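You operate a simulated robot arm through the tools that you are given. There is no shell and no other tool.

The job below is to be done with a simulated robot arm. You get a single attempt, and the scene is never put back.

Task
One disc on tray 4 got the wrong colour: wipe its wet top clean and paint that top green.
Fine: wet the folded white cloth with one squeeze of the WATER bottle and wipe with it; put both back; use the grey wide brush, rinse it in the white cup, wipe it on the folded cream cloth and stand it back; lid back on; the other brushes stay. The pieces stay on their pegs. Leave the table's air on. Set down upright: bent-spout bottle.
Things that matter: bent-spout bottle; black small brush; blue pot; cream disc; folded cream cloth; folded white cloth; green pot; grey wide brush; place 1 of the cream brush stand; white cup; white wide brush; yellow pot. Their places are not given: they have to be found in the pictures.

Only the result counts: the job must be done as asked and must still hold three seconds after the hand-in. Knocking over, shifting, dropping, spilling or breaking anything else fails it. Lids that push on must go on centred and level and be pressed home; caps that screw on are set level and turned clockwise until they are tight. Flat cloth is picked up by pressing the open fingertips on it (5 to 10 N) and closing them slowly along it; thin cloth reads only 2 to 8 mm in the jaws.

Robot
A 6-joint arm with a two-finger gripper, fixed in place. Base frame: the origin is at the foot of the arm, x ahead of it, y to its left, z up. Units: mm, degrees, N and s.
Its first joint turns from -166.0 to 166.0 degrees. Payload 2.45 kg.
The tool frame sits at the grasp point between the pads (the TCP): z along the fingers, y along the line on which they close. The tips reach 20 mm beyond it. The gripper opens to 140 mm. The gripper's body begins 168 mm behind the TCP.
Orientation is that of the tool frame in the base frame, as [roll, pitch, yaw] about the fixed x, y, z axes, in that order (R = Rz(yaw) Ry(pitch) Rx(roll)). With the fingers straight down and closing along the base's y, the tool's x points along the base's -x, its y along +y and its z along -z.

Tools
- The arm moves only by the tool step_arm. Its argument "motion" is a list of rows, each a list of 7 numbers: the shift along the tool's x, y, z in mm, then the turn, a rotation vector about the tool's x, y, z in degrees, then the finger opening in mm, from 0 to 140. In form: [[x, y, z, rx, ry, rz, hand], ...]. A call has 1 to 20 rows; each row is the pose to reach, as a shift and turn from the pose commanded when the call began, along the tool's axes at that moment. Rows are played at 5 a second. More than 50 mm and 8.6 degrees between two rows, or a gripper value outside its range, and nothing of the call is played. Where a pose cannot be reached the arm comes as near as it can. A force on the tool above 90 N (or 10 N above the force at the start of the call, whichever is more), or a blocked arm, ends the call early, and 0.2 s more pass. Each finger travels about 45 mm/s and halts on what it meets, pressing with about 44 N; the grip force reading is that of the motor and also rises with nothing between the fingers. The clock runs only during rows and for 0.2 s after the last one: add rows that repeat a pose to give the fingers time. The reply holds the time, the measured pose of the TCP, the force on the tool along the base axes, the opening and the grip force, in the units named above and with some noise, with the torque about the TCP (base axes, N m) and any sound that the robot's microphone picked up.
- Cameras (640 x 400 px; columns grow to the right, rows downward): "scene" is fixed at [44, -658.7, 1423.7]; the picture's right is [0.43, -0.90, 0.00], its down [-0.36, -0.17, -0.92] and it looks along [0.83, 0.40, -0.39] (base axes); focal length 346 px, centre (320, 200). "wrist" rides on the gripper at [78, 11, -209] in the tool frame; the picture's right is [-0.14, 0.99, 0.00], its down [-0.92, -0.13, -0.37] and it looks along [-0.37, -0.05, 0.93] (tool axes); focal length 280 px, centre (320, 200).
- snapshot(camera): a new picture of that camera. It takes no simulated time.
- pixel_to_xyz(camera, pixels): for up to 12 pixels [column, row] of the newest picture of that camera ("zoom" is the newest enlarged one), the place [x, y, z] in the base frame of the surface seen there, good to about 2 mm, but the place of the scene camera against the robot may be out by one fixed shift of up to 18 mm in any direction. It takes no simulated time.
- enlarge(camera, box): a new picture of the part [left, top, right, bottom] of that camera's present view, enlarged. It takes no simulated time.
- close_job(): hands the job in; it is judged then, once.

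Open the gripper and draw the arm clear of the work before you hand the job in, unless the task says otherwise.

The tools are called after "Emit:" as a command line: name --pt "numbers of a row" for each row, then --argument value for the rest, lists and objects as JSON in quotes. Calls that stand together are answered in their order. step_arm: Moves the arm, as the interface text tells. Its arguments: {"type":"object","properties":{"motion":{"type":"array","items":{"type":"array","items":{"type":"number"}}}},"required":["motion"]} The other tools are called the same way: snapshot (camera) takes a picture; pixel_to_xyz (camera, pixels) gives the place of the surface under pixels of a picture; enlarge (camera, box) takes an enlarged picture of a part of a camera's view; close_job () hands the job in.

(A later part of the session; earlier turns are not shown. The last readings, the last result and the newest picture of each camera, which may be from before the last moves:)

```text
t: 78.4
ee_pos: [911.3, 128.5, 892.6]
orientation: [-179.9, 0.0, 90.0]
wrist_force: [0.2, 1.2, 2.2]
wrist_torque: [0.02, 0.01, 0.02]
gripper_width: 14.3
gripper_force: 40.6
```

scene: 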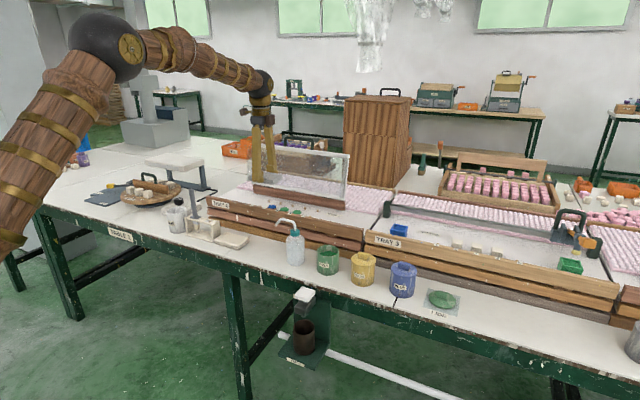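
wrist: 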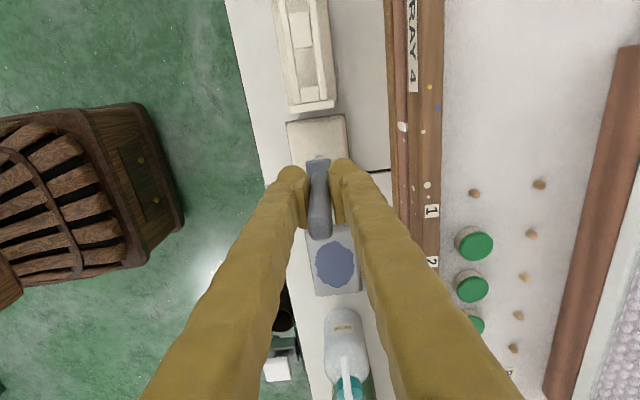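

Light contact (2.2 N). I press 1 mm more and wipe back and forth along the cloth within its middle.

Emit:
step_arm --pt "0 0 1 0 0 0 6" --pt "5 0 1 0 0 0 6" --pt "10 0 1 0 0 0 6" --pt "15 0 1 0 0 0 6" --pt "20 0 1 0 0 0 6" --pt "14 0 1 0 0 0 6" --pt "7 0 1 0 0 0 6" --pt "0 0 1 0 0 0 6" --pt "-7 0 1 0 0 0 6" --pt "-14 0 1 0 0 0 6" --pt "-20 0 1 0 0 0 6" --pt "-14 0 1 0 0 0 6" --pt "-7 0 1 0 0 0 6" --pt "0 0 1 0 0 0 6" --pt "7 0 1 0 0 0 6" --pt "14 0 1 0 0 0 6" --pt "7 0 1 0 0 0 6" --pt "0 0 1 0 0 0 6"

Emit:
enlarge --camera "scene" --box '[160, 180, 280, 255]'

```text
t: 82.2
ee_pos: [910.9, 128.9, 891.6]
orientation: [179.9, 0.1, 90.2]
wrist_force: [0.0, 3.4, 15.5]
wrist_torque: [0.23, -0.01, 0.04]
gripper_width: 14.4
gripper_force: 40.2
```

```text
5.33 times, centred on (220, 218) of scene
```

zoom: 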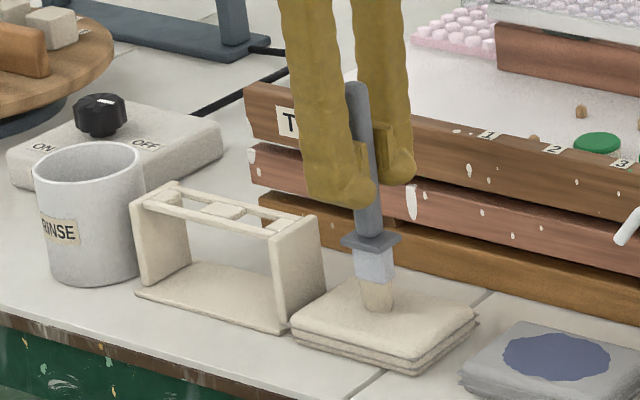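

The bristles now look dry and cream; the cloth hasn't moved. I lift and check how the brush hangs.

Emit:
step_arm --pt "0 0 -10 0 0 0 6" --pt "0 0 -35 0 0 0 6" --pt "0 0 -70 0 0 0 6" --pt "0 0 -95 0 0 0 6" --pt "0 0 -95 0 0 0 6"

Emit:
snapshot --camera "wrist"

Emit:
enlarge --camera "scene" --box '[180, 150, 300, 250]'

Emit:
enlarge --camera "wrist" --box '[270, 120, 370, 240]'

```text
t: 83.4
ee_pos: [911.9, 128.0, 988.0]
orientation: [180.0, 0.0, 90.0]
wrist_force: [-0.2, 0.6, -1.0]
wrist_torque: [0.05, 0.01, -0.03]
gripper_width: 14.4
gripper_force: 40.8
```

```text
taken
```

wrist: 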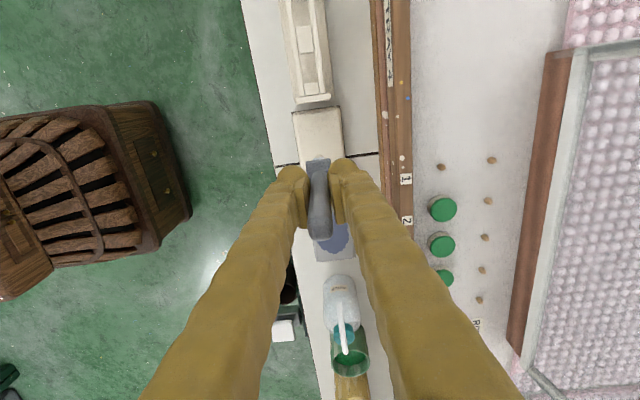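

```text
4.00 times, centred on (240, 200) of scene
```

zoom: 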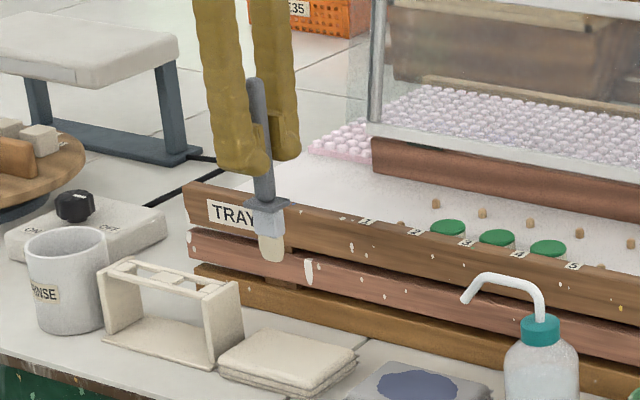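

```text
3.33 times, centred on (320, 180) of wrist
```

zoom: 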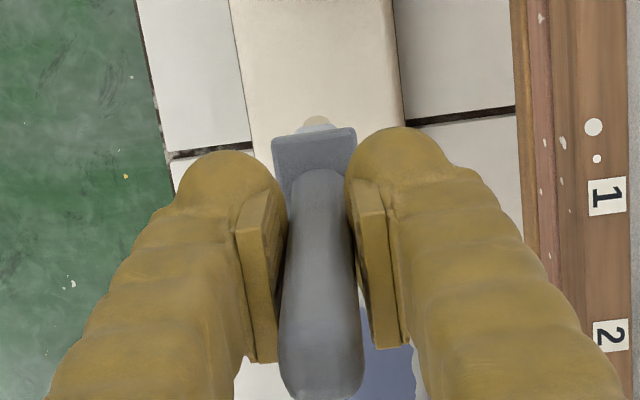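

I measure handle top and collar corners to check for any tilt or slip of the brush in the grip.

Emit:
pixel_to_xyz --camera "zoom" --pixels '[[275, 140], [352, 132], [283, 190], [315, 175], [340, 172], [320, 345], [320, 392], [285, 350], [358, 350], [318, 330], [318, 300], [316, 120]]'

Emit:
pixel_to_xyz --camera "wrist" --pixels '[[320, 240], [320, 236], [320, 230], [320, 225], [315, 95], [300, 100], [331, 96], [300, 35], [306, 88], [305, 40], [298, 60], [310, 72]]'

```text
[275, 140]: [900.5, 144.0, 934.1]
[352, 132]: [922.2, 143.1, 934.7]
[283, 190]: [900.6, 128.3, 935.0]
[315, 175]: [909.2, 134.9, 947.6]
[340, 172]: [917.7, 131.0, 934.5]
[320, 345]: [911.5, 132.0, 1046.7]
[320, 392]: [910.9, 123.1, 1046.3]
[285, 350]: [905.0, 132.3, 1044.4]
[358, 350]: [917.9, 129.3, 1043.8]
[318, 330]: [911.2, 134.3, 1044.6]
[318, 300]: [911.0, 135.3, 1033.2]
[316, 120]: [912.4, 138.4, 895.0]
```

```text
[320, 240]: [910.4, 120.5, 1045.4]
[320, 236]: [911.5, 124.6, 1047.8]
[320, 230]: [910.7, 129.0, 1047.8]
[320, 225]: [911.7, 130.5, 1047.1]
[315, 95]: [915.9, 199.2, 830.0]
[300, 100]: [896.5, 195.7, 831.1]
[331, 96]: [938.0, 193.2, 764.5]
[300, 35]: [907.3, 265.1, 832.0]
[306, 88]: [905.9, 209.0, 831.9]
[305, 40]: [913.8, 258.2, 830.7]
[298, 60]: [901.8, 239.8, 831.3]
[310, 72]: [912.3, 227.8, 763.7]
```

No slip or tilt: handle top 57 mm above TCP, collar centred ≈(911.5,129). I move above the stand's place (912,291).

Emit:
step_arm --pt "40 0 0 0 0 0 6" --pt "80 0 0 0 0 0 6" --pt "120 0 0 0 0 0 6" --pt "150 0 0 0 0 0 6" --pt "163 0 0 0 0 0 6" --pt "163 0 0 0 0 0 6" --pt "163 0 40 0 0 0 6" --pt "163 0 40 0 0 0 6"

Emit:
snapshot --camera "wrist"

Emit:
enlarge --camera "scene" --box '[150, 160, 250, 250]'

Emit:
enlarge --camera "wrist" --box '[270, 100, 370, 240]'

```text
t: 85.2
ee_pos: [912.0, 291.2, 946.6]
orientation: [180.0, 0.0, 90.1]
wrist_force: [-0.1, -0.3, -0.9]
wrist_torque: [-0.03, 0.0, -0.02]
gripper_width: 14.4
gripper_force: 41.0
```

```text
taken
```

wrist: 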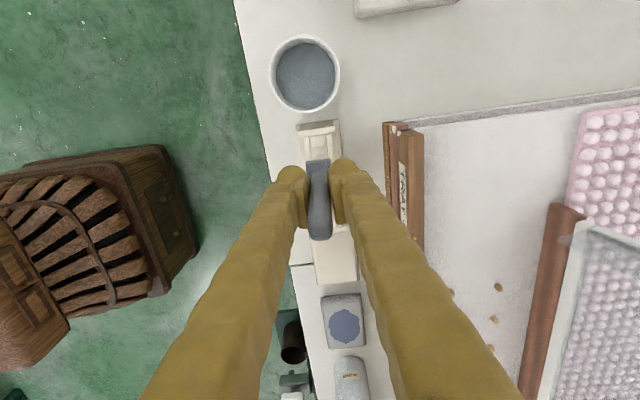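

```text
4.44 times, centred on (200, 205) of scene
```

zoom: 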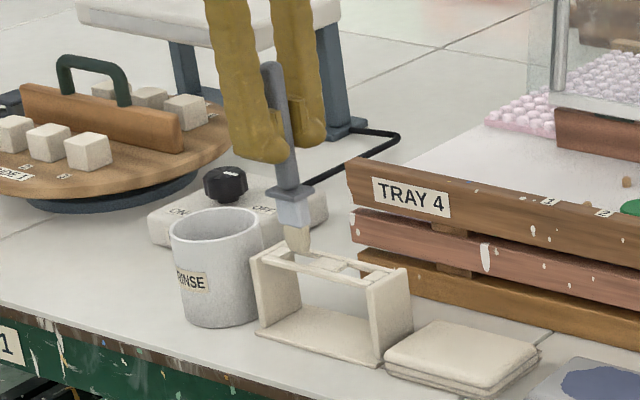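

```text
2.86 times, centred on (320, 170) of wrist
```

zoom: 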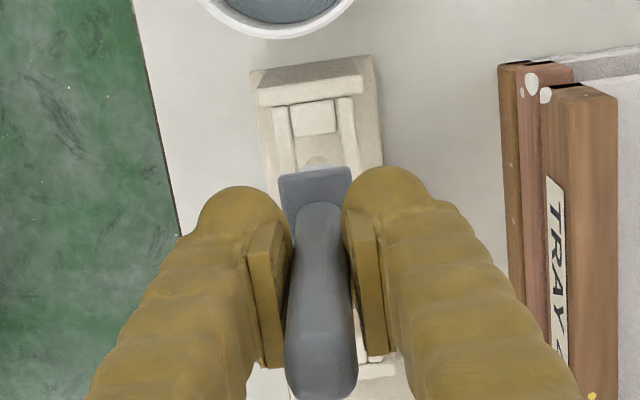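

Aligned with the slot. I lower 49 mm first, monitoring force for any snag.

Emit:
step_arm --pt "0 0 10 0 0 0 6" --pt "0 0 20 0 0 0 6" --pt "0 0 30 0 0 0 6" --pt "0 0 40 0 0 0 6" --pt "0 0 49 0 0 0 6" --pt "0 0 49 0 0 0 6"

Emit:
enlarge --camera "scene" --box '[150, 160, 250, 250]'

```text
t: 86.6
ee_pos: [911.5, 292.0, 898.5]
orientation: [179.9, 0.0, 90.0]
wrist_force: [0.3, 0.3, -1.0]
wrist_torque: [0.01, 0.03, 0.0]
gripper_width: 14.3
gripper_force: 40.2
```

```text
4.44 times, centred on (200, 205) of scene
```

zoom: 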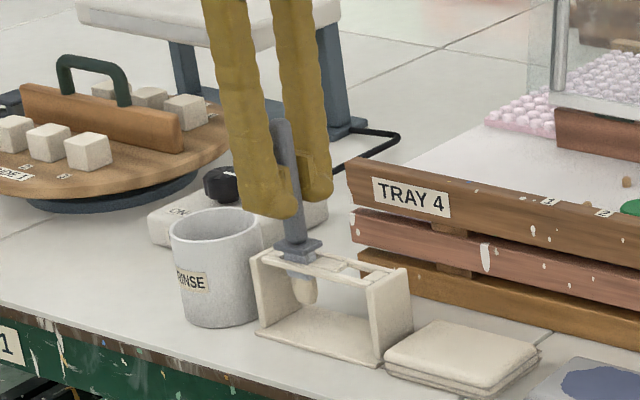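

The bristles went into the slot without any force. I lower the last few millimetres until the collar rests.

Emit:
step_arm --pt "0 0 2 0 0 0 6" --pt "0 0 4 0 0 0 6" --pt "0 0 5 0 0 0 6" --pt "0 0 5 0 0 0 6"

```text
t: 87.6
ee_pos: [910.8, 291.1, 892.9]
orientation: [-179.9, 0.0, 90.0]
wrist_force: [0.1, -0.2, 0.3]
wrist_torque: [-0.01, 0.02, -0.02]
gripper_width: 14.0
gripper_force: 41.2
```

Emit:
step_arm --pt "0 0 0.7 0 0 0 6" --pt "0 0 1.4 0 0 0 6" --pt "0 0 1.4 0 0 0 6"

Emit:
enlarge --camera "scene" --box '[165, 190, 235, 240]'

```text
t: 88.4
ee_pos: [910.5, 290.9, 892.9]
orientation: [-180.0, 0.0, 90.0]
wrist_force: [0.6, 0.9, -0.7]
wrist_torque: [-0.01, -0.02, 0.0]
gripper_width: 14.5
gripper_force: 40.5
```

```text
8.00 times, centred on (200, 215) of scene
```

zoom: 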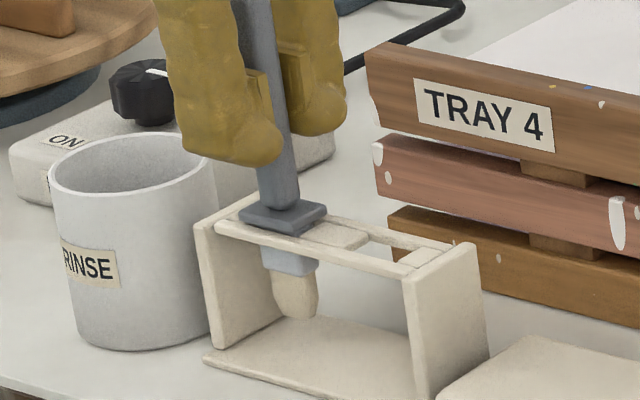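

Collar is almost on the rails, still no load. I go down 1.5 mm more.

Emit:
step_arm --pt "0 0 0.7 0 0 0 6" --pt "0 0 1.5 0 0 0 6" --pt "0 0 1.5 0 0 0 6"

```text
t: 89.2
ee_pos: [911.1, 291.7, 890.2]
orientation: [-180.0, 0.0, 90.0]
wrist_force: [0.7, -0.2, -0.3]
wrist_torque: [0.0, -0.02, 0.01]
gripper_width: 14.2
gripper_force: 40.5
```

Still no contact; another 1.5 mm with force check.

Emit:
step_arm --pt "0 0 0.7 0 0 0 6" --pt "0 0 1.5 0 0 0 6" --pt "0 0 1.5 0 0 0 6"

Emit:
enlarge --camera "scene" --box '[165, 190, 235, 240]'

Emit:
enlarge --camera "wrist" --box '[270, 120, 370, 240]'

```text
t: 90.0
ee_pos: [911.8, 291.2, 890.7]
orientation: [179.9, 0.0, 90.0]
wrist_force: [-4.5, 0.2, 19.2]
wrist_torque: [0.05, 0.09, 0.02]
gripper_width: 14.1
gripper_force: 40.5
```

```text
8.00 times, centred on (200, 215) of scene
```

zoom: 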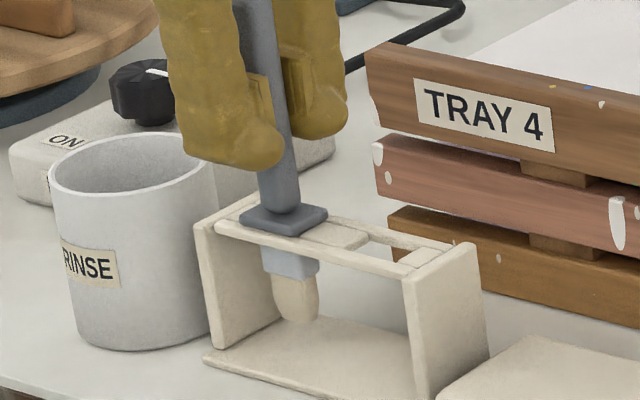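

```text
3.33 times, centred on (320, 180) of wrist
```

zoom: 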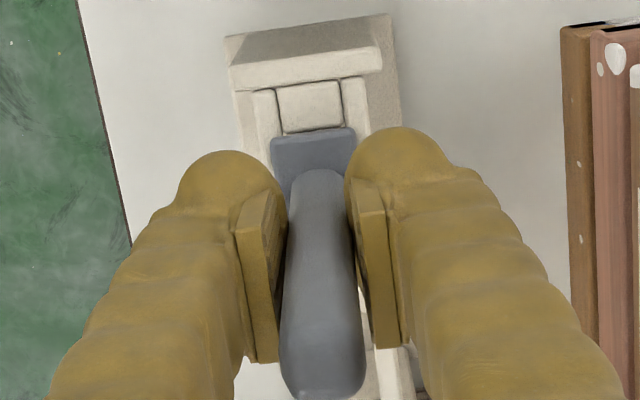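

Collar now rests on the rails (19 N). I ease up 0.8 mm, open the fingers and rise clear.

Emit:
step_arm --pt "0 0 -0.9 0 0 0 6" --pt "0 0 -0.9 0 0 0 14" --pt "0 0 -0.9 0 0 0 22" --pt "0 0 -0.9 0 0 0 34" --pt "0 0 -0.9 0 0 0 48" --pt "0 0 -0.9 0 0 0 60" --pt "0 0 -0.9 0 0 0 60" --pt "0 0 -35 0 0 0 60" --pt "0 0 -80 0 0 0 60" --pt "0 0 -120 0 0 0 60" --pt "0 0 -150 0 0 0 60" --pt "0 0 -150 0 0 0 60"

Emit:
enlarge --camera "scene" --box '[165, 170, 235, 240]'

Emit:
snapshot --camera "wrist"

Emit:
enlarge --camera "wrist" --box '[270, 110, 370, 220]'

```text
t: 92.6
ee_pos: [912.9, 291.0, 1038.7]
orientation: [180.0, -0.1, 90.1]
wrist_force: [0.2, -0.5, -0.2]
wrist_torque: [0.02, -0.04, -0.02]
gripper_width: 60.0
gripper_force: 0.0
```

```text
5.71 times, centred on (200, 205) of scene
```

zoom: 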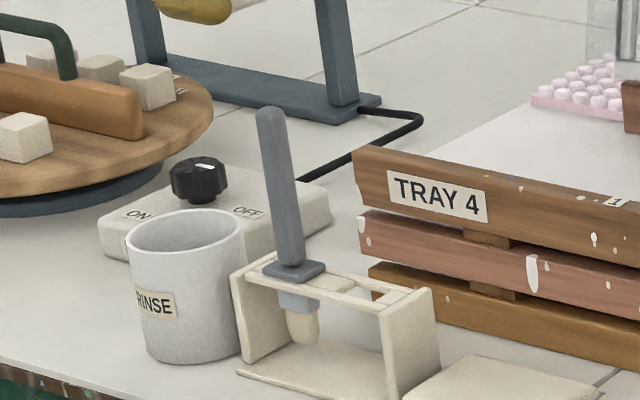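

```text
taken
```

wrist: 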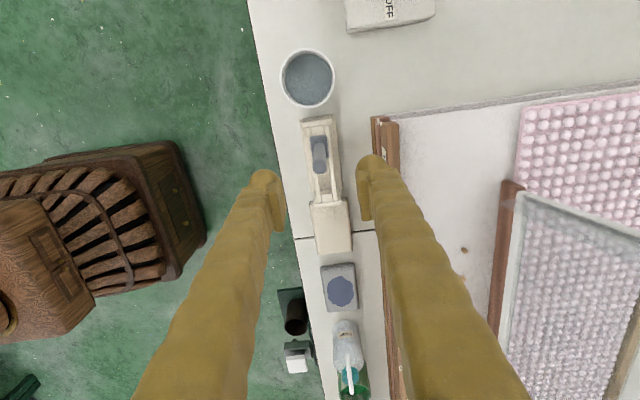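

```text
3.64 times, centred on (320, 165) of wrist
```

zoom: 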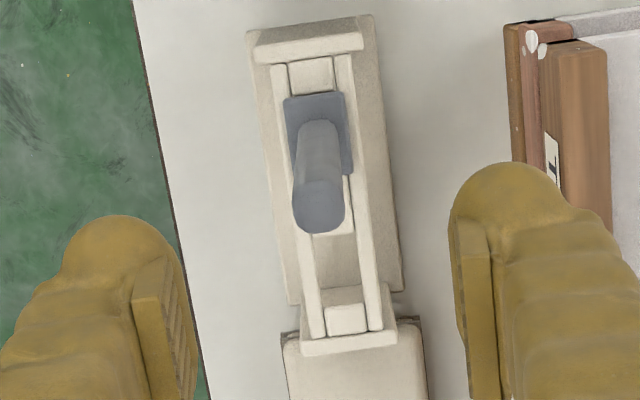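

Brush stands properly in its place. Now the lid: I travel at z≈1040 toward the LIDS plate (≈(903,-625)) for a look.

Emit:
step_arm --pt "-45 -3 0 0 0 0 60" --pt "-90 -6 0 0 0 0 60" --pt "-135 -9 0 0 0 0 60" --pt "-180 -12 0 0 0 0 60" --pt "-225 -15 0 0 0 0 60" --pt "-270 -18 0 0 0 0 60" --pt "-315 -20 0 0 0 0 60" --pt "-360 -20 0 0 0 0 60" --pt "-405 -20 0 0 0 0 60" --pt "-450 -20 0 0 0 0 60" --pt "-495 -20 0 0 0 0 60" --pt "-540 -20 0 0 0 0 60" --pt "-585 -20 0 0 0 0 60" --pt "-630 -20 0 0 0 0 60" --pt "-675 -20 0 0 0 0 60" --pt "-720 -20 0 0 0 0 60" --pt "-765 -20 0 0 0 0 60" --pt "-810 -20 0 0 0 0 60" --pt "-850 -20 0 0 0 0 60" --pt "-850 -20 0 0 0 0 60"

Emit:
snapshot --camera "wrist"

Emit:
enlarge --camera "scene" --box '[370, 240, 500, 330]'

```text
t: 96.8
ee_pos: [891.9, -559.6, 1038.7]
orientation: [-179.9, 0.1, 90.0]
wrist_force: [0.7, -0.1, -0.7]
wrist_torque: [0.01, 0.03, 0.0]
gripper_width: 59.7
gripper_force: 0.1
```

```text
taken
```

wrist: 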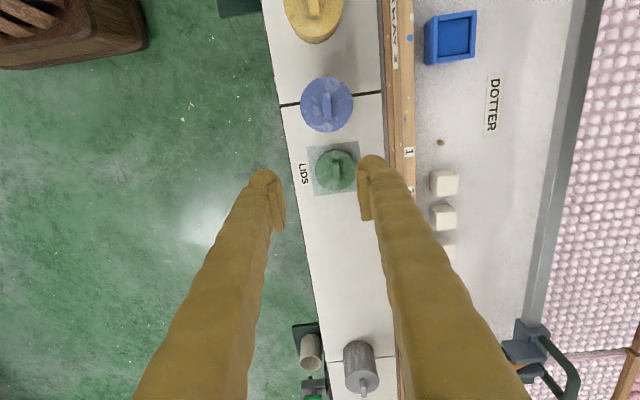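

```text
4.44 times, centred on (435, 285) of scene
```

zoom: 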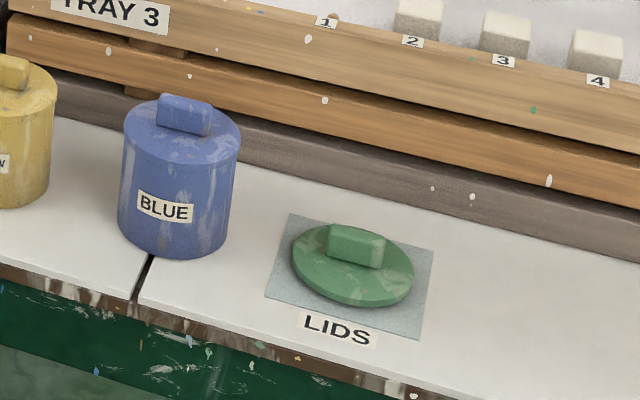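

The lid (335,170) has a bar grip elongated along y. I enlarge and measure the lid and its bar.

Emit:
enlarge --camera "wrist" --box '[285, 130, 385, 210]'

Emit:
pixel_to_xyz --camera "wrist" --pixels '[[337, 162], [337, 170], [337, 178], [333, 168], [341, 168], [316, 172], [355, 168], [335, 152], [336, 189], [325, 160], [325, 180], [348, 180]]'

```text
5.00 times, centred on (335, 170) of wrist
```

zoom: 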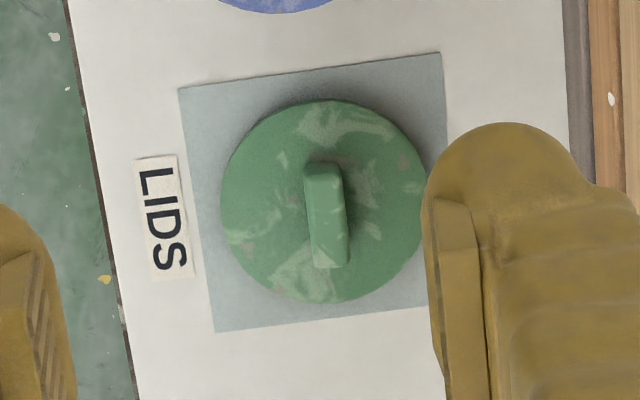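

```text
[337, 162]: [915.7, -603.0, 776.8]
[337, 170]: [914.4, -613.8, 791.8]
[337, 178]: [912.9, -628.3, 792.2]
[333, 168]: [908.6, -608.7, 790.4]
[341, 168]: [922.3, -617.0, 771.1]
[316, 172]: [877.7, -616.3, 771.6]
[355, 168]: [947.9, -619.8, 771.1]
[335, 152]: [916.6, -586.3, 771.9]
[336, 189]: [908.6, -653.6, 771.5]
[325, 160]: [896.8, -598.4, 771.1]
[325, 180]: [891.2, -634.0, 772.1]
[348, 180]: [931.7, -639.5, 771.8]
```

Lid centre ≈(912,-619), bar along y, plate top z≈771.5, bar top ≈792. I move closer above it to refine.

Emit:
step_arm --pt "-15 8 40 0 0 0 60" --pt "-30 15 80 0 0 0 60" --pt "-45 20 120 0 0 0 60" --pt "-58 20 150 0 0 0 60" --pt "-58 20 150 0 0 0 60"

Emit:
snapshot --camera "wrist"

Emit:
enlarge --camera "wrist" --box '[250, 120, 390, 220]'

```text
t: 98.0
ee_pos: [911.5, -618.1, 888.2]
orientation: [-180.0, 0.0, 90.1]
wrist_force: [0.0, 0.3, -0.1]
wrist_torque: [0.01, -0.03, 0.02]
gripper_width: 60.0
gripper_force: 0.0
```

```text
taken
```

wrist: 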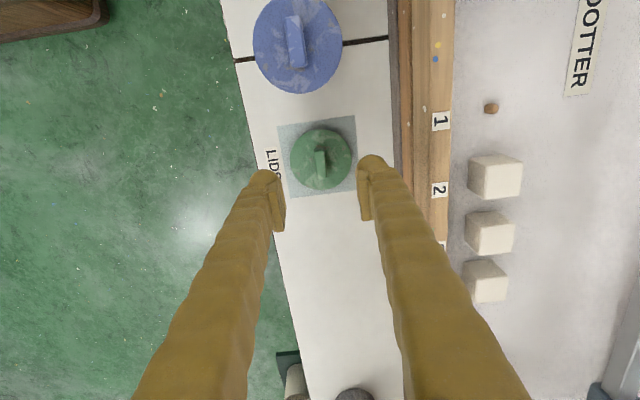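

```text
4.00 times, centred on (320, 170) of wrist
```

zoom: 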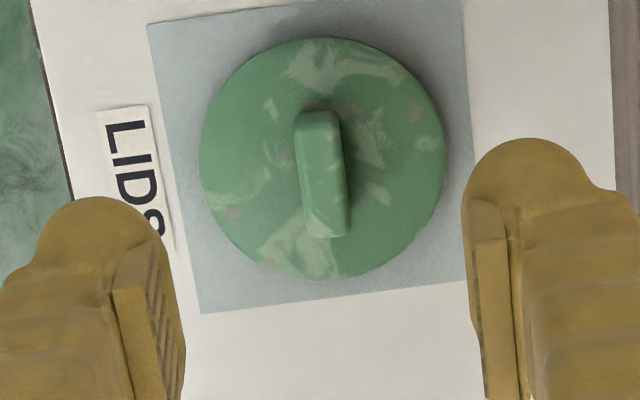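

Reachable. I measure the bar's edges and lid rim precisely.

Emit:
pixel_to_xyz --camera "zoom" --pixels '[[298, 125], [338, 122], [306, 205], [345, 200], [320, 150], [322, 200], [203, 165], [443, 150], [318, 42], [325, 278], [240, 80], [405, 235]]'

Emit:
pixel_to_xyz --camera "zoom" --pixels '[[302, 140], [336, 140], [318, 118], [326, 207], [325, 230], [310, 180], [340, 180], [180, 100], [300, 300], [460, 260], [270, 160], [390, 160]]'

```text
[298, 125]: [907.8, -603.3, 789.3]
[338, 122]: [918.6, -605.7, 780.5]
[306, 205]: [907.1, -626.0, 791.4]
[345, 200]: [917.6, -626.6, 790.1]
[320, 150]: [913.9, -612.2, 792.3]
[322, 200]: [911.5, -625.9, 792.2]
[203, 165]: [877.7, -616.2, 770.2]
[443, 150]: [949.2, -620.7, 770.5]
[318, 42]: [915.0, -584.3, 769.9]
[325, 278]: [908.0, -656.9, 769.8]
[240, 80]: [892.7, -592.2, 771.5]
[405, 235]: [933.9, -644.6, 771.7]
```

```text
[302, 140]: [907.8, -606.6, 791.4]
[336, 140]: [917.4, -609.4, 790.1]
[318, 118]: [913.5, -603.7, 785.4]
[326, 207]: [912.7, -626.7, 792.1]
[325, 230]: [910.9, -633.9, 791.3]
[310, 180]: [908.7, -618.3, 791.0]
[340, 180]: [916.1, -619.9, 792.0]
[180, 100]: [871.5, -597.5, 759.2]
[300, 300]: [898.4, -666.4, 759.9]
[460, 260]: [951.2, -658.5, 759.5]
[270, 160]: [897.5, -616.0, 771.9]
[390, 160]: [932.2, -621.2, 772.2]
```

Bar centre ≈(912.7,-619), ~10 mm wide, top 792. I descend with the tips to ≈4 mm above the lid plate and close.

Emit:
step_arm --pt "-1 1 40 0 0 0 50" --pt "-1 1 75 0 0 0 45" --pt "-1 1 90 0 0 0 40" --pt "-1 1 92.5 0 0 0 40" --pt "-1 1 92.5 0 0 0 40"

Emit:
snapshot --camera "wrist"

```text
t: 99.2
ee_pos: [912.8, -618.5, 796.3]
orientation: [180.0, 0.0, 90.0]
wrist_force: [-0.8, 0.5, -0.1]
wrist_torque: [0.02, 0.0, 0.01]
gripper_width: 40.1
gripper_force: 0.1
```

```text
taken
```

wrist: 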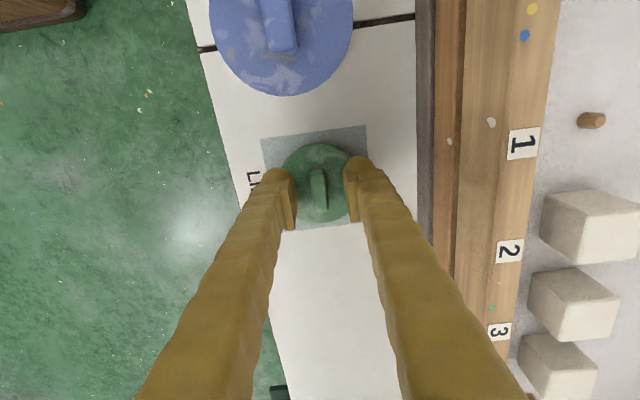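

The bar is between the pads without touching the plate. I close on the bar.

Emit:
step_arm --pt "0 0 0 0 0 0 28" --pt "0 0 0 0 0 0 18" --pt "0 0 0 0 0 0 12" --pt "0 0 0 0 0 0 8" --pt "0 0 0 0 0 0 5" --pt "0 0 0 0 0 0 4" --pt "0 0 0 0 0 0 4"

Emit:
enlarge --camera "wrist" --box '[250, 120, 390, 240]'

```text
t: 100.8
ee_pos: [913.3, -619.2, 798.4]
orientation: [-180.0, 0.0, 90.0]
wrist_force: [0.0, 0.1, -0.5]
wrist_torque: [0.0, -0.03, -0.02]
gripper_width: 11.4
gripper_force: 38.4
```

```text
3.33 times, centred on (320, 180) of wrist
```

zoom: 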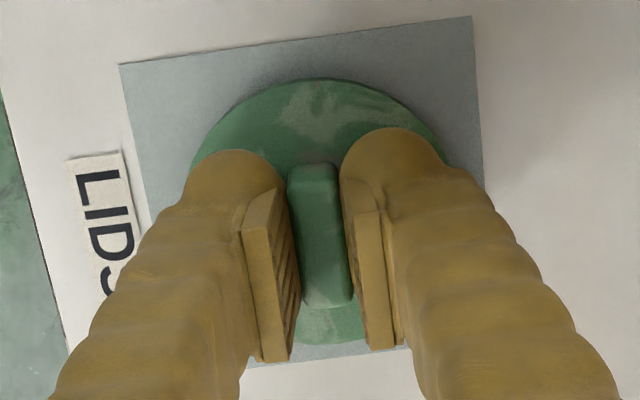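

Gripped the bar (11.4 mm). I lift to z≈960 and move to y≈-365, from where the pot's rim is seen almost vertically.

Emit:
step_arm --pt "0 0 -5 0 0 0 4" --pt "0 0 -20 0 0 0 4" --pt "0 0 -60 0 0 0 4" --pt "0 0 -100 0 0 0 4" --pt "0 0 -140 0 0 0 4" --pt "0 0 -165 0 0 0 4" --pt "30 0 -165 0 0 0 4" --pt "70 0 -165 0 0 0 4" --pt "110 0 -165 0 0 0 4" --pt "150 0 -165 0 0 0 4" --pt "190 0 -165 0 0 0 4" --pt "230 0 -165 0 0 0 4" --pt "255 0 -165 0 0 0 4" --pt "255 0 -165 0 0 0 4" --pt "255 0 -165 0 0 0 4"

Emit:
snapshot --camera "wrist"

Emit:
enlarge --camera "wrist" --box '[265, 20, 375, 110]'

```text
t: 104.0
ee_pos: [910.8, -363.4, 961.0]
orientation: [-180.0, 0.0, 90.1]
wrist_force: [-0.3, -1.1, -1.3]
wrist_torque: [0.02, 0.02, -0.03]
gripper_width: 11.4
gripper_force: 38.2
```

```text
taken
```

wrist: 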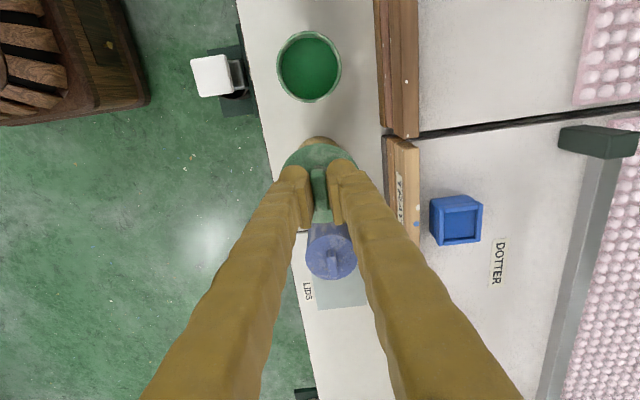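

```text
4.44 times, centred on (320, 65) of wrist
```

zoom: 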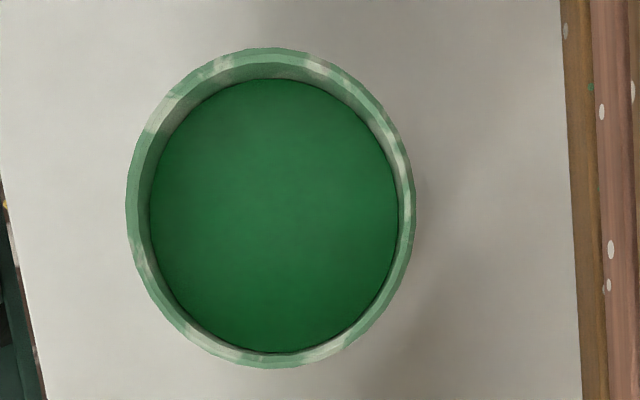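

A clear view of the rim. I query rim points all around and the lid's plate points in hand.

Emit:
pixel_to_xyz --camera "zoom" --pixels '[[133, 205], [408, 210], [265, 54], [275, 361], [172, 105], [365, 90], [172, 315], [378, 305]]'

Emit:
pixel_to_xyz --camera "wrist" --pixels '[[288, 165], [352, 157], [320, 147], [302, 150], [340, 149], [318, 175], [321, 200], [323, 222]]'

Emit:
enlarge --camera "wrist" --box '[265, 130, 375, 230]'

Emit:
enlarge --camera "scene" --box '[300, 190, 420, 300]'

```text
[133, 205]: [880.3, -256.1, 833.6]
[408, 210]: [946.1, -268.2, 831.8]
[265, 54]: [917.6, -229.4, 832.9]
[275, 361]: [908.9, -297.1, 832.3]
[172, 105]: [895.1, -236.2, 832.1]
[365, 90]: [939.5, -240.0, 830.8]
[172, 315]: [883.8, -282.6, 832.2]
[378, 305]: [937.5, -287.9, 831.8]
```

```text
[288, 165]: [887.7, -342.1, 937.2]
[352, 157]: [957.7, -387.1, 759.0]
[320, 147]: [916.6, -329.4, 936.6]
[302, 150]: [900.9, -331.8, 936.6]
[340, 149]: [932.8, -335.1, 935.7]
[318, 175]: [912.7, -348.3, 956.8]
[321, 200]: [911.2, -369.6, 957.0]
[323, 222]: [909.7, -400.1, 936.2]
```

```text
4.00 times, centred on (320, 180) of wrist
```

zoom: 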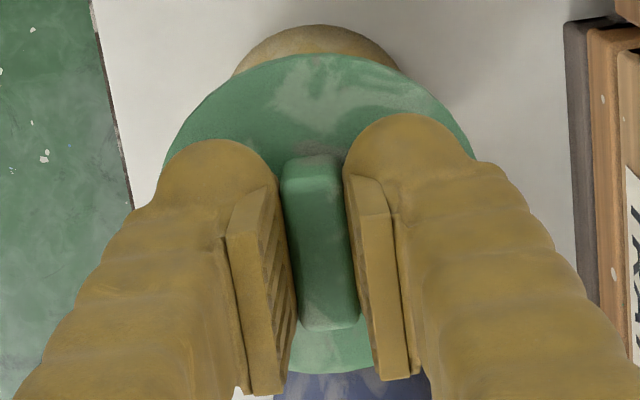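

```text
3.64 times, centred on (360, 245) of scene
```

zoom: 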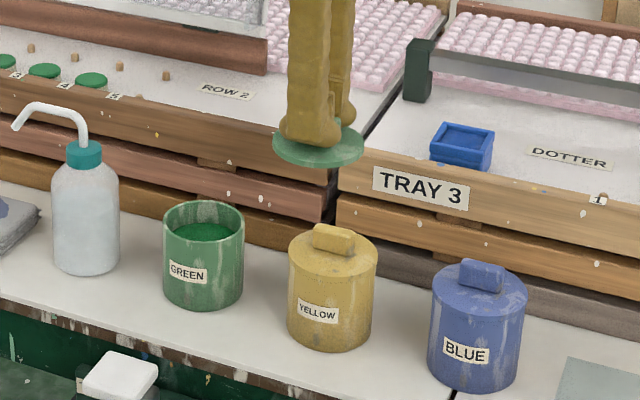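

Pot centre ≈(913.3,-262.4); lid centre in hand ≈(913.1,-364.8), level. I move +102.4 mm in y and lower 80 mm, then check.

Emit:
step_arm --pt "40 0.1 0 0 0 0 4" --pt "80 0.2 0 0 0 0 4" --pt "100 0.3 0 0 0 0 4" --pt "102.4 0.3 0 0 0 0 4" --pt "102.4 0.3 30 0 0 0 4" --pt "102.4 0.3 60 0 0 0 4" --pt "102.4 0.3 78 0 0 0 4" --pt "102.4 0.3 78 0 0 0 4" --pt "102.4 0.3 78 0 0 0 4"

Emit:
snapshot --camera "wrist"

Emit:
enlarge --camera "wrist" --box '[265, 120, 375, 230]'

Emit:
enlarge --camera "scene" --box '[290, 210, 380, 290]'

```text
t: 106.0
ee_pos: [912.7, -261.2, 883.9]
orientation: [180.0, 0.0, 90.0]
wrist_force: [0.0, -0.8, -0.3]
wrist_torque: [0.03, -0.01, -0.02]
gripper_width: 11.2
gripper_force: 38.1
```

```text
taken
```

wrist: 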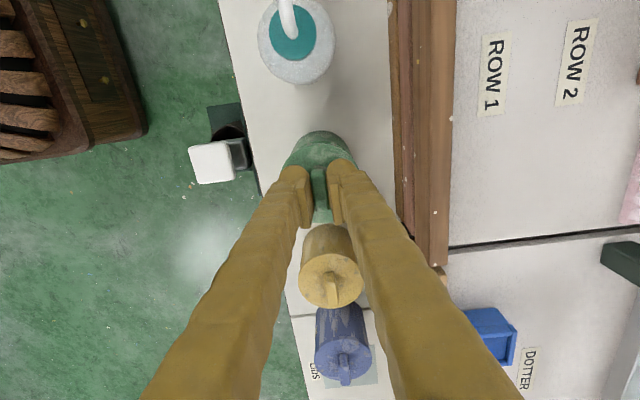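

```text
3.64 times, centred on (320, 175) of wrist
```

zoom: 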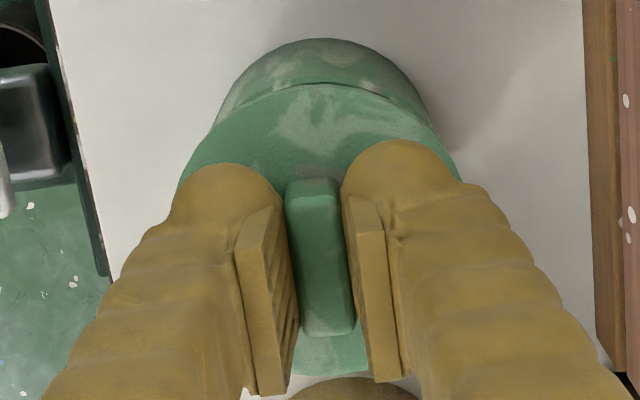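

```text
5.00 times, centred on (335, 250) of scene
```

zoom: 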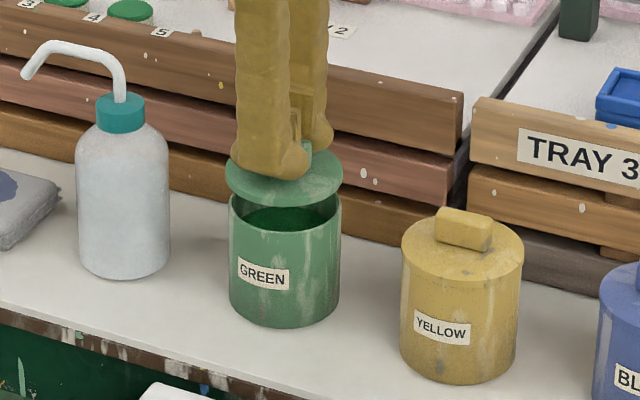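

The lid is centred about 15–20 mm above its seat. I lower 11 mm, then in small steps watching force.

Emit:
step_arm --pt "0 0 5 0 0 0 4" --pt "0 0 9 0 0 0 4" --pt "0 0 11 0 0 0 4" --pt "0 0 11 0 0 0 4"

Emit:
enlarge --camera "scene" --box '[290, 210, 380, 290]'

```text
t: 107.0
ee_pos: [913.5, -260.4, 873.3]
orientation: [179.9, 0.0, 90.0]
wrist_force: [-0.4, 0.2, 0.5]
wrist_torque: [0.02, -0.01, 0.01]
gripper_width: 11.0
gripper_force: 38.0
```

```text
5.00 times, centred on (335, 250) of scene
```

zoom: 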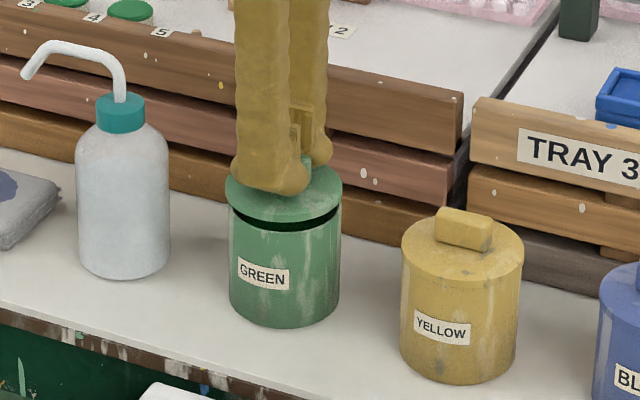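

Lid well aligned, gap ~6 mm. I continue down in 1 mm steps.

Emit:
step_arm --pt "0 0 1 0 0 0 4" --pt "0 0 2 0 0 0 4" --pt "0 0 3 0 0 0 4" --pt "0 0 4 0 0 0 4" --pt "0 0 4 0 0 0 4"

```text
t: 108.2
ee_pos: [913.8, -261.2, 869.0]
orientation: [-180.0, 0.0, 90.0]
wrist_force: [0.3, -0.7, -0.3]
wrist_torque: [-0.05, -0.01, 0.01]
gripper_width: 11.1
gripper_force: 38.8
```

Emit:
step_arm --pt "0 0 1 0 0 0 4" --pt "0 0 2 0 0 0 4" --pt "0 0 3 0 0 0 4" --pt "0 0 3 0 0 0 4"

Emit:
enlarge --camera "scene" --box '[300, 220, 360, 280]'

Emit:
enlarge --camera "wrist" --box '[265, 120, 375, 230]'

```text
t: 109.2
ee_pos: [913.2, -259.8, 865.2]
orientation: [179.9, 0.0, 90.0]
wrist_force: [0.5, -0.2, 0.0]
wrist_torque: [0.02, 0.05, 0.03]
gripper_width: 11.2
gripper_force: 38.5
```

```text
6.67 times, centred on (330, 250) of scene
```

zoom: 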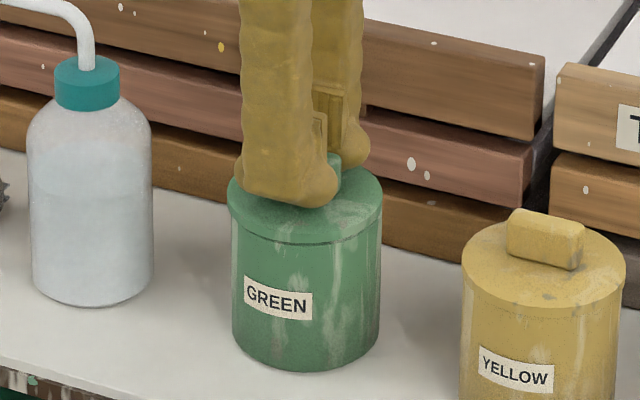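

```text
3.64 times, centred on (320, 175) of wrist
```

zoom: 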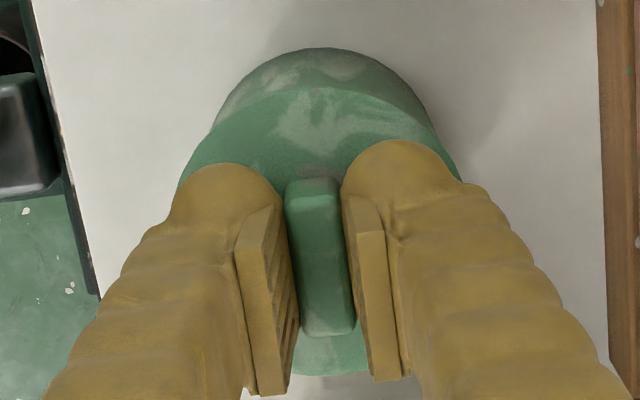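

The lid is practically at the rim, centred. I continue down 2 mm and read the force.

Emit:
step_arm --pt "0 0 0.7 0 0 0 4" --pt "0 0 1.4 0 0 0 4" --pt "0 0 2 0 0 0 4" --pt "0 0 2 0 0 0 4"

```text
t: 110.2
ee_pos: [912.8, -260.2, 863.8]
orientation: [-179.9, 0.0, 89.9]
wrist_force: [0.0, -0.3, -1.1]
wrist_torque: [0.02, 0.0, 0.01]
gripper_width: 11.4
gripper_force: 38.3
```

Emit:
step_arm --pt "0 0 0.7 0 0 0 4" --pt "0 0 1.4 0 0 0 4" --pt "0 0 2 0 0 0 4" --pt "0 0 2 0 0 0 4"

Emit:
enlarge --camera "scene" --box '[300, 220, 360, 280]'

```text
t: 111.2
ee_pos: [912.5, -261.9, 864.4]
orientation: [180.0, 0.1, 90.0]
wrist_force: [-2.5, -2.7, 25.2]
wrist_torque: [0.04, 0.03, -0.01]
gripper_width: 11.3
gripper_force: 38.3
```

```text
6.67 times, centred on (330, 250) of scene
```

zoom: 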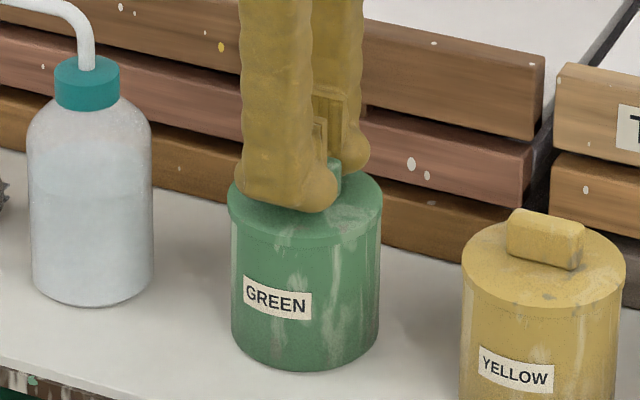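

Contact at 25 N with hardly any torque (level). I press further to push it home, listening for a click.

Emit:
step_arm --pt "0 0 0.8 0 0 0 4" --pt "0 0 1.6 0 0 0 4" --pt "0 0 2.2 0 0 0 4" --pt "0 0 2.2 0 0 0 4"

Emit:
enlarge --camera "scene" --box '[300, 220, 360, 280]'

```text
t: 112.2
ee_pos: [912.9, -261.4, 860.7]
orientation: [179.9, 0.1, 89.9]
wrist_force: [1.8, -0.6, 42.4]
wrist_torque: [0.05, -0.03, -0.02]
gripper_width: 11.2
gripper_force: 38.1
```

```text
6.67 times, centred on (330, 250) of scene
```

zoom: 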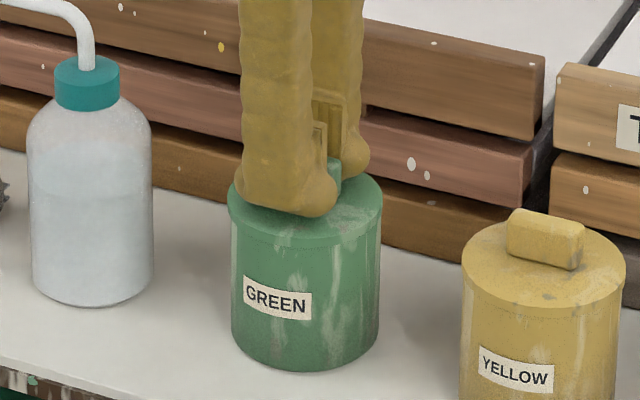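

42 N and still level; I press a little more (limit well under 90 N).

Emit:
step_arm --pt "0 0 0.8 0 0 0 4" --pt "0 0 1.6 0 0 0 4" --pt "0 0 2 0 0 0 4" --pt "0 0 2 0 0 0 4"

Emit:
pixel_to_xyz --camera "scene" --pixels '[[355, 259]]'

Emit:
snapshot --camera "wrist"

Emit:
pixel_to_xyz --camera "wrist" --pixels '[[320, 150], [300, 155], [340, 155], [322, 223], [320, 195], [333, 262], [320, 255]]'

```text
t: 113.2
ee_pos: [912.8, -260.6, 857.7]
orientation: [179.9, 0.1, 90.0]
wrist_force: [4.9, -0.5, 43.1]
wrist_torque: [-0.02, -0.07, 0.0]
gripper_width: 11.3
gripper_force: 37.7
```

```text
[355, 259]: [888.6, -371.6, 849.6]
```

```text
taken
```

wrist: 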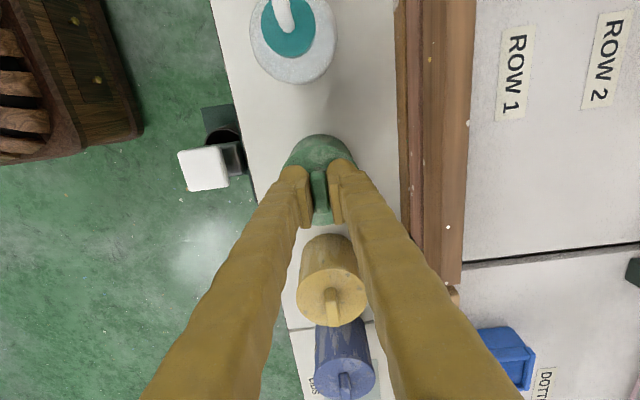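

```text
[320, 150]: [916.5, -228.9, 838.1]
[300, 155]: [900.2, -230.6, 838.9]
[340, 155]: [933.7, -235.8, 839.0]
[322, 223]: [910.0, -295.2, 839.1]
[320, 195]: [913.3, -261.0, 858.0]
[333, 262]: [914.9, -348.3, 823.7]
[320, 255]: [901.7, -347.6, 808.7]
```

Lid plate top is z≈838.5, level, matching the yellow one (~839.5); the fingers slipped on the bar at ~43 N. I release, rise, close the fingers, and then press on top of the bar to be sure it is home.

Emit:
step_arm --pt "0 0 -2 0 0 0 4" --pt "0 0 -2 0 0 0 14" --pt "0 0 -2 0 0 0 28" --pt "0 0 -2 0 0 0 40" --pt "0 0 -2 0 0 0 40" --pt "0 0 -25 0 0 0 40" --pt "0 0 -50 0 0 0 20" --pt "0 0 -50 0 0 0 5" --pt "0 0 -50 0 0 0 0" --pt "0 0 -50 0 0 0 0"

Emit:
enlarge --camera "scene" --box '[300, 220, 380, 290]'

Emit:
snapshot --camera "wrist"

```text
t: 115.4
ee_pos: [913.1, -258.2, 908.5]
orientation: [-180.0, 0.1, 90.0]
wrist_force: [-0.7, -0.2, -0.3]
wrist_torque: [0.01, -0.02, -0.01]
gripper_width: 0.0
gripper_force: 29.7
heard: snap
```

```text
5.71 times, centred on (340, 255) of scene
```

zoom: 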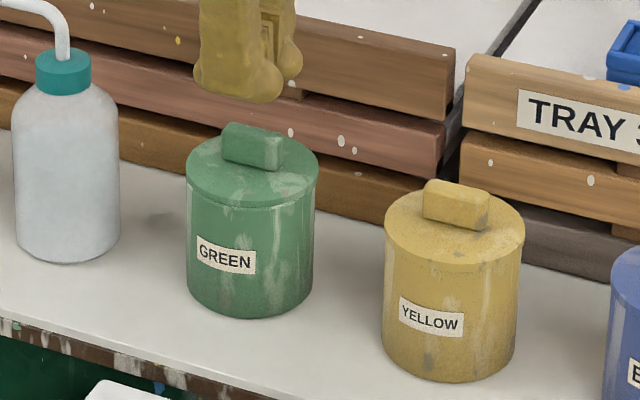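

```text
taken
```

wrist: 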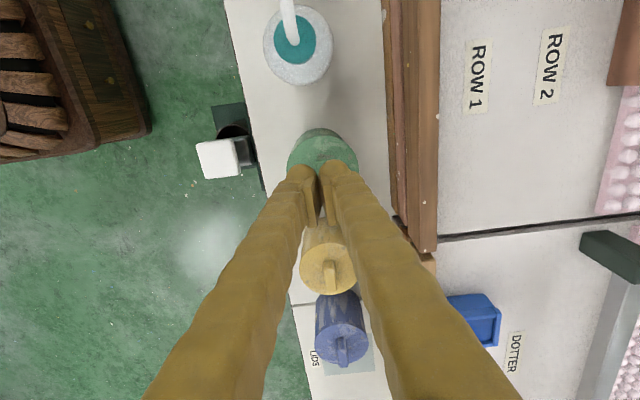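

A "snap" was heard. I measure the lid's present height to see whether it is home.

Emit:
pixel_to_xyz --camera "wrist" --pixels '[[320, 145], [303, 150], [340, 150], [335, 138], [308, 137], [322, 132]]'

Emit:
pixel_to_xyz --camera "zoom" --pixels '[[215, 185], [300, 160], [250, 190], [205, 160], [285, 185], [410, 250], [510, 230], [450, 255], [250, 140], [458, 200]]'

```text
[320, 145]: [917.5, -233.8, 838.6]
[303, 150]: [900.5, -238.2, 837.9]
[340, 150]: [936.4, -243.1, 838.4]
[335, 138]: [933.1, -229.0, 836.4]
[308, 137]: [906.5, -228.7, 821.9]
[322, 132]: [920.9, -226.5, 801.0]
```

```text
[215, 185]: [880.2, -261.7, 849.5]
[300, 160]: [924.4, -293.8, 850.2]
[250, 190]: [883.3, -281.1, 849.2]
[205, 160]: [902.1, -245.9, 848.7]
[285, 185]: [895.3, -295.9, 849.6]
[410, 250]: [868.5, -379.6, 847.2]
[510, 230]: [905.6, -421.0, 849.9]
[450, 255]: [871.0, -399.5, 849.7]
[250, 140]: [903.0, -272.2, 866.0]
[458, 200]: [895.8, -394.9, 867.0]
```

Green plate height equals the yellow's (849.5 vs 849 in the scene frame), so it's seated. For safety I press gently on the bar top with closed fingertips.

Emit:
step_arm --pt "-3 0 12 0 0 0 0" --pt "-3 0 24 0 0 0 0" --pt "-3 0 28 0 0 0 0" --pt "-3 0 30 0 0 0 0" --pt "-3 0 31 0 0 0 0" --pt "-3 0 31 0 0 0 0"

```text
t: 116.8
ee_pos: [913.5, -264.6, 876.5]
orientation: [179.9, 0.1, 90.0]
wrist_force: [-3.3, -1.7, 19.6]
wrist_torque: [-0.02, -0.14, -0.02]
gripper_width: 0.2
gripper_force: 29.2
```

Emit:
step_arm --pt "0 0 1 0 0 0 0" --pt "0 0 2 0 0 0 0" --pt "0 0 3 0 0 0 0" --pt "0 0 3 0 0 0 0"

```text
t: 117.8
ee_pos: [913.4, -264.1, 876.0]
orientation: [179.7, 0.1, 90.0]
wrist_force: [-2.8, -3.5, 73.1]
wrist_torque: [-0.01, -0.71, -0.08]
gripper_width: 0.2
gripper_force: 29.5
```

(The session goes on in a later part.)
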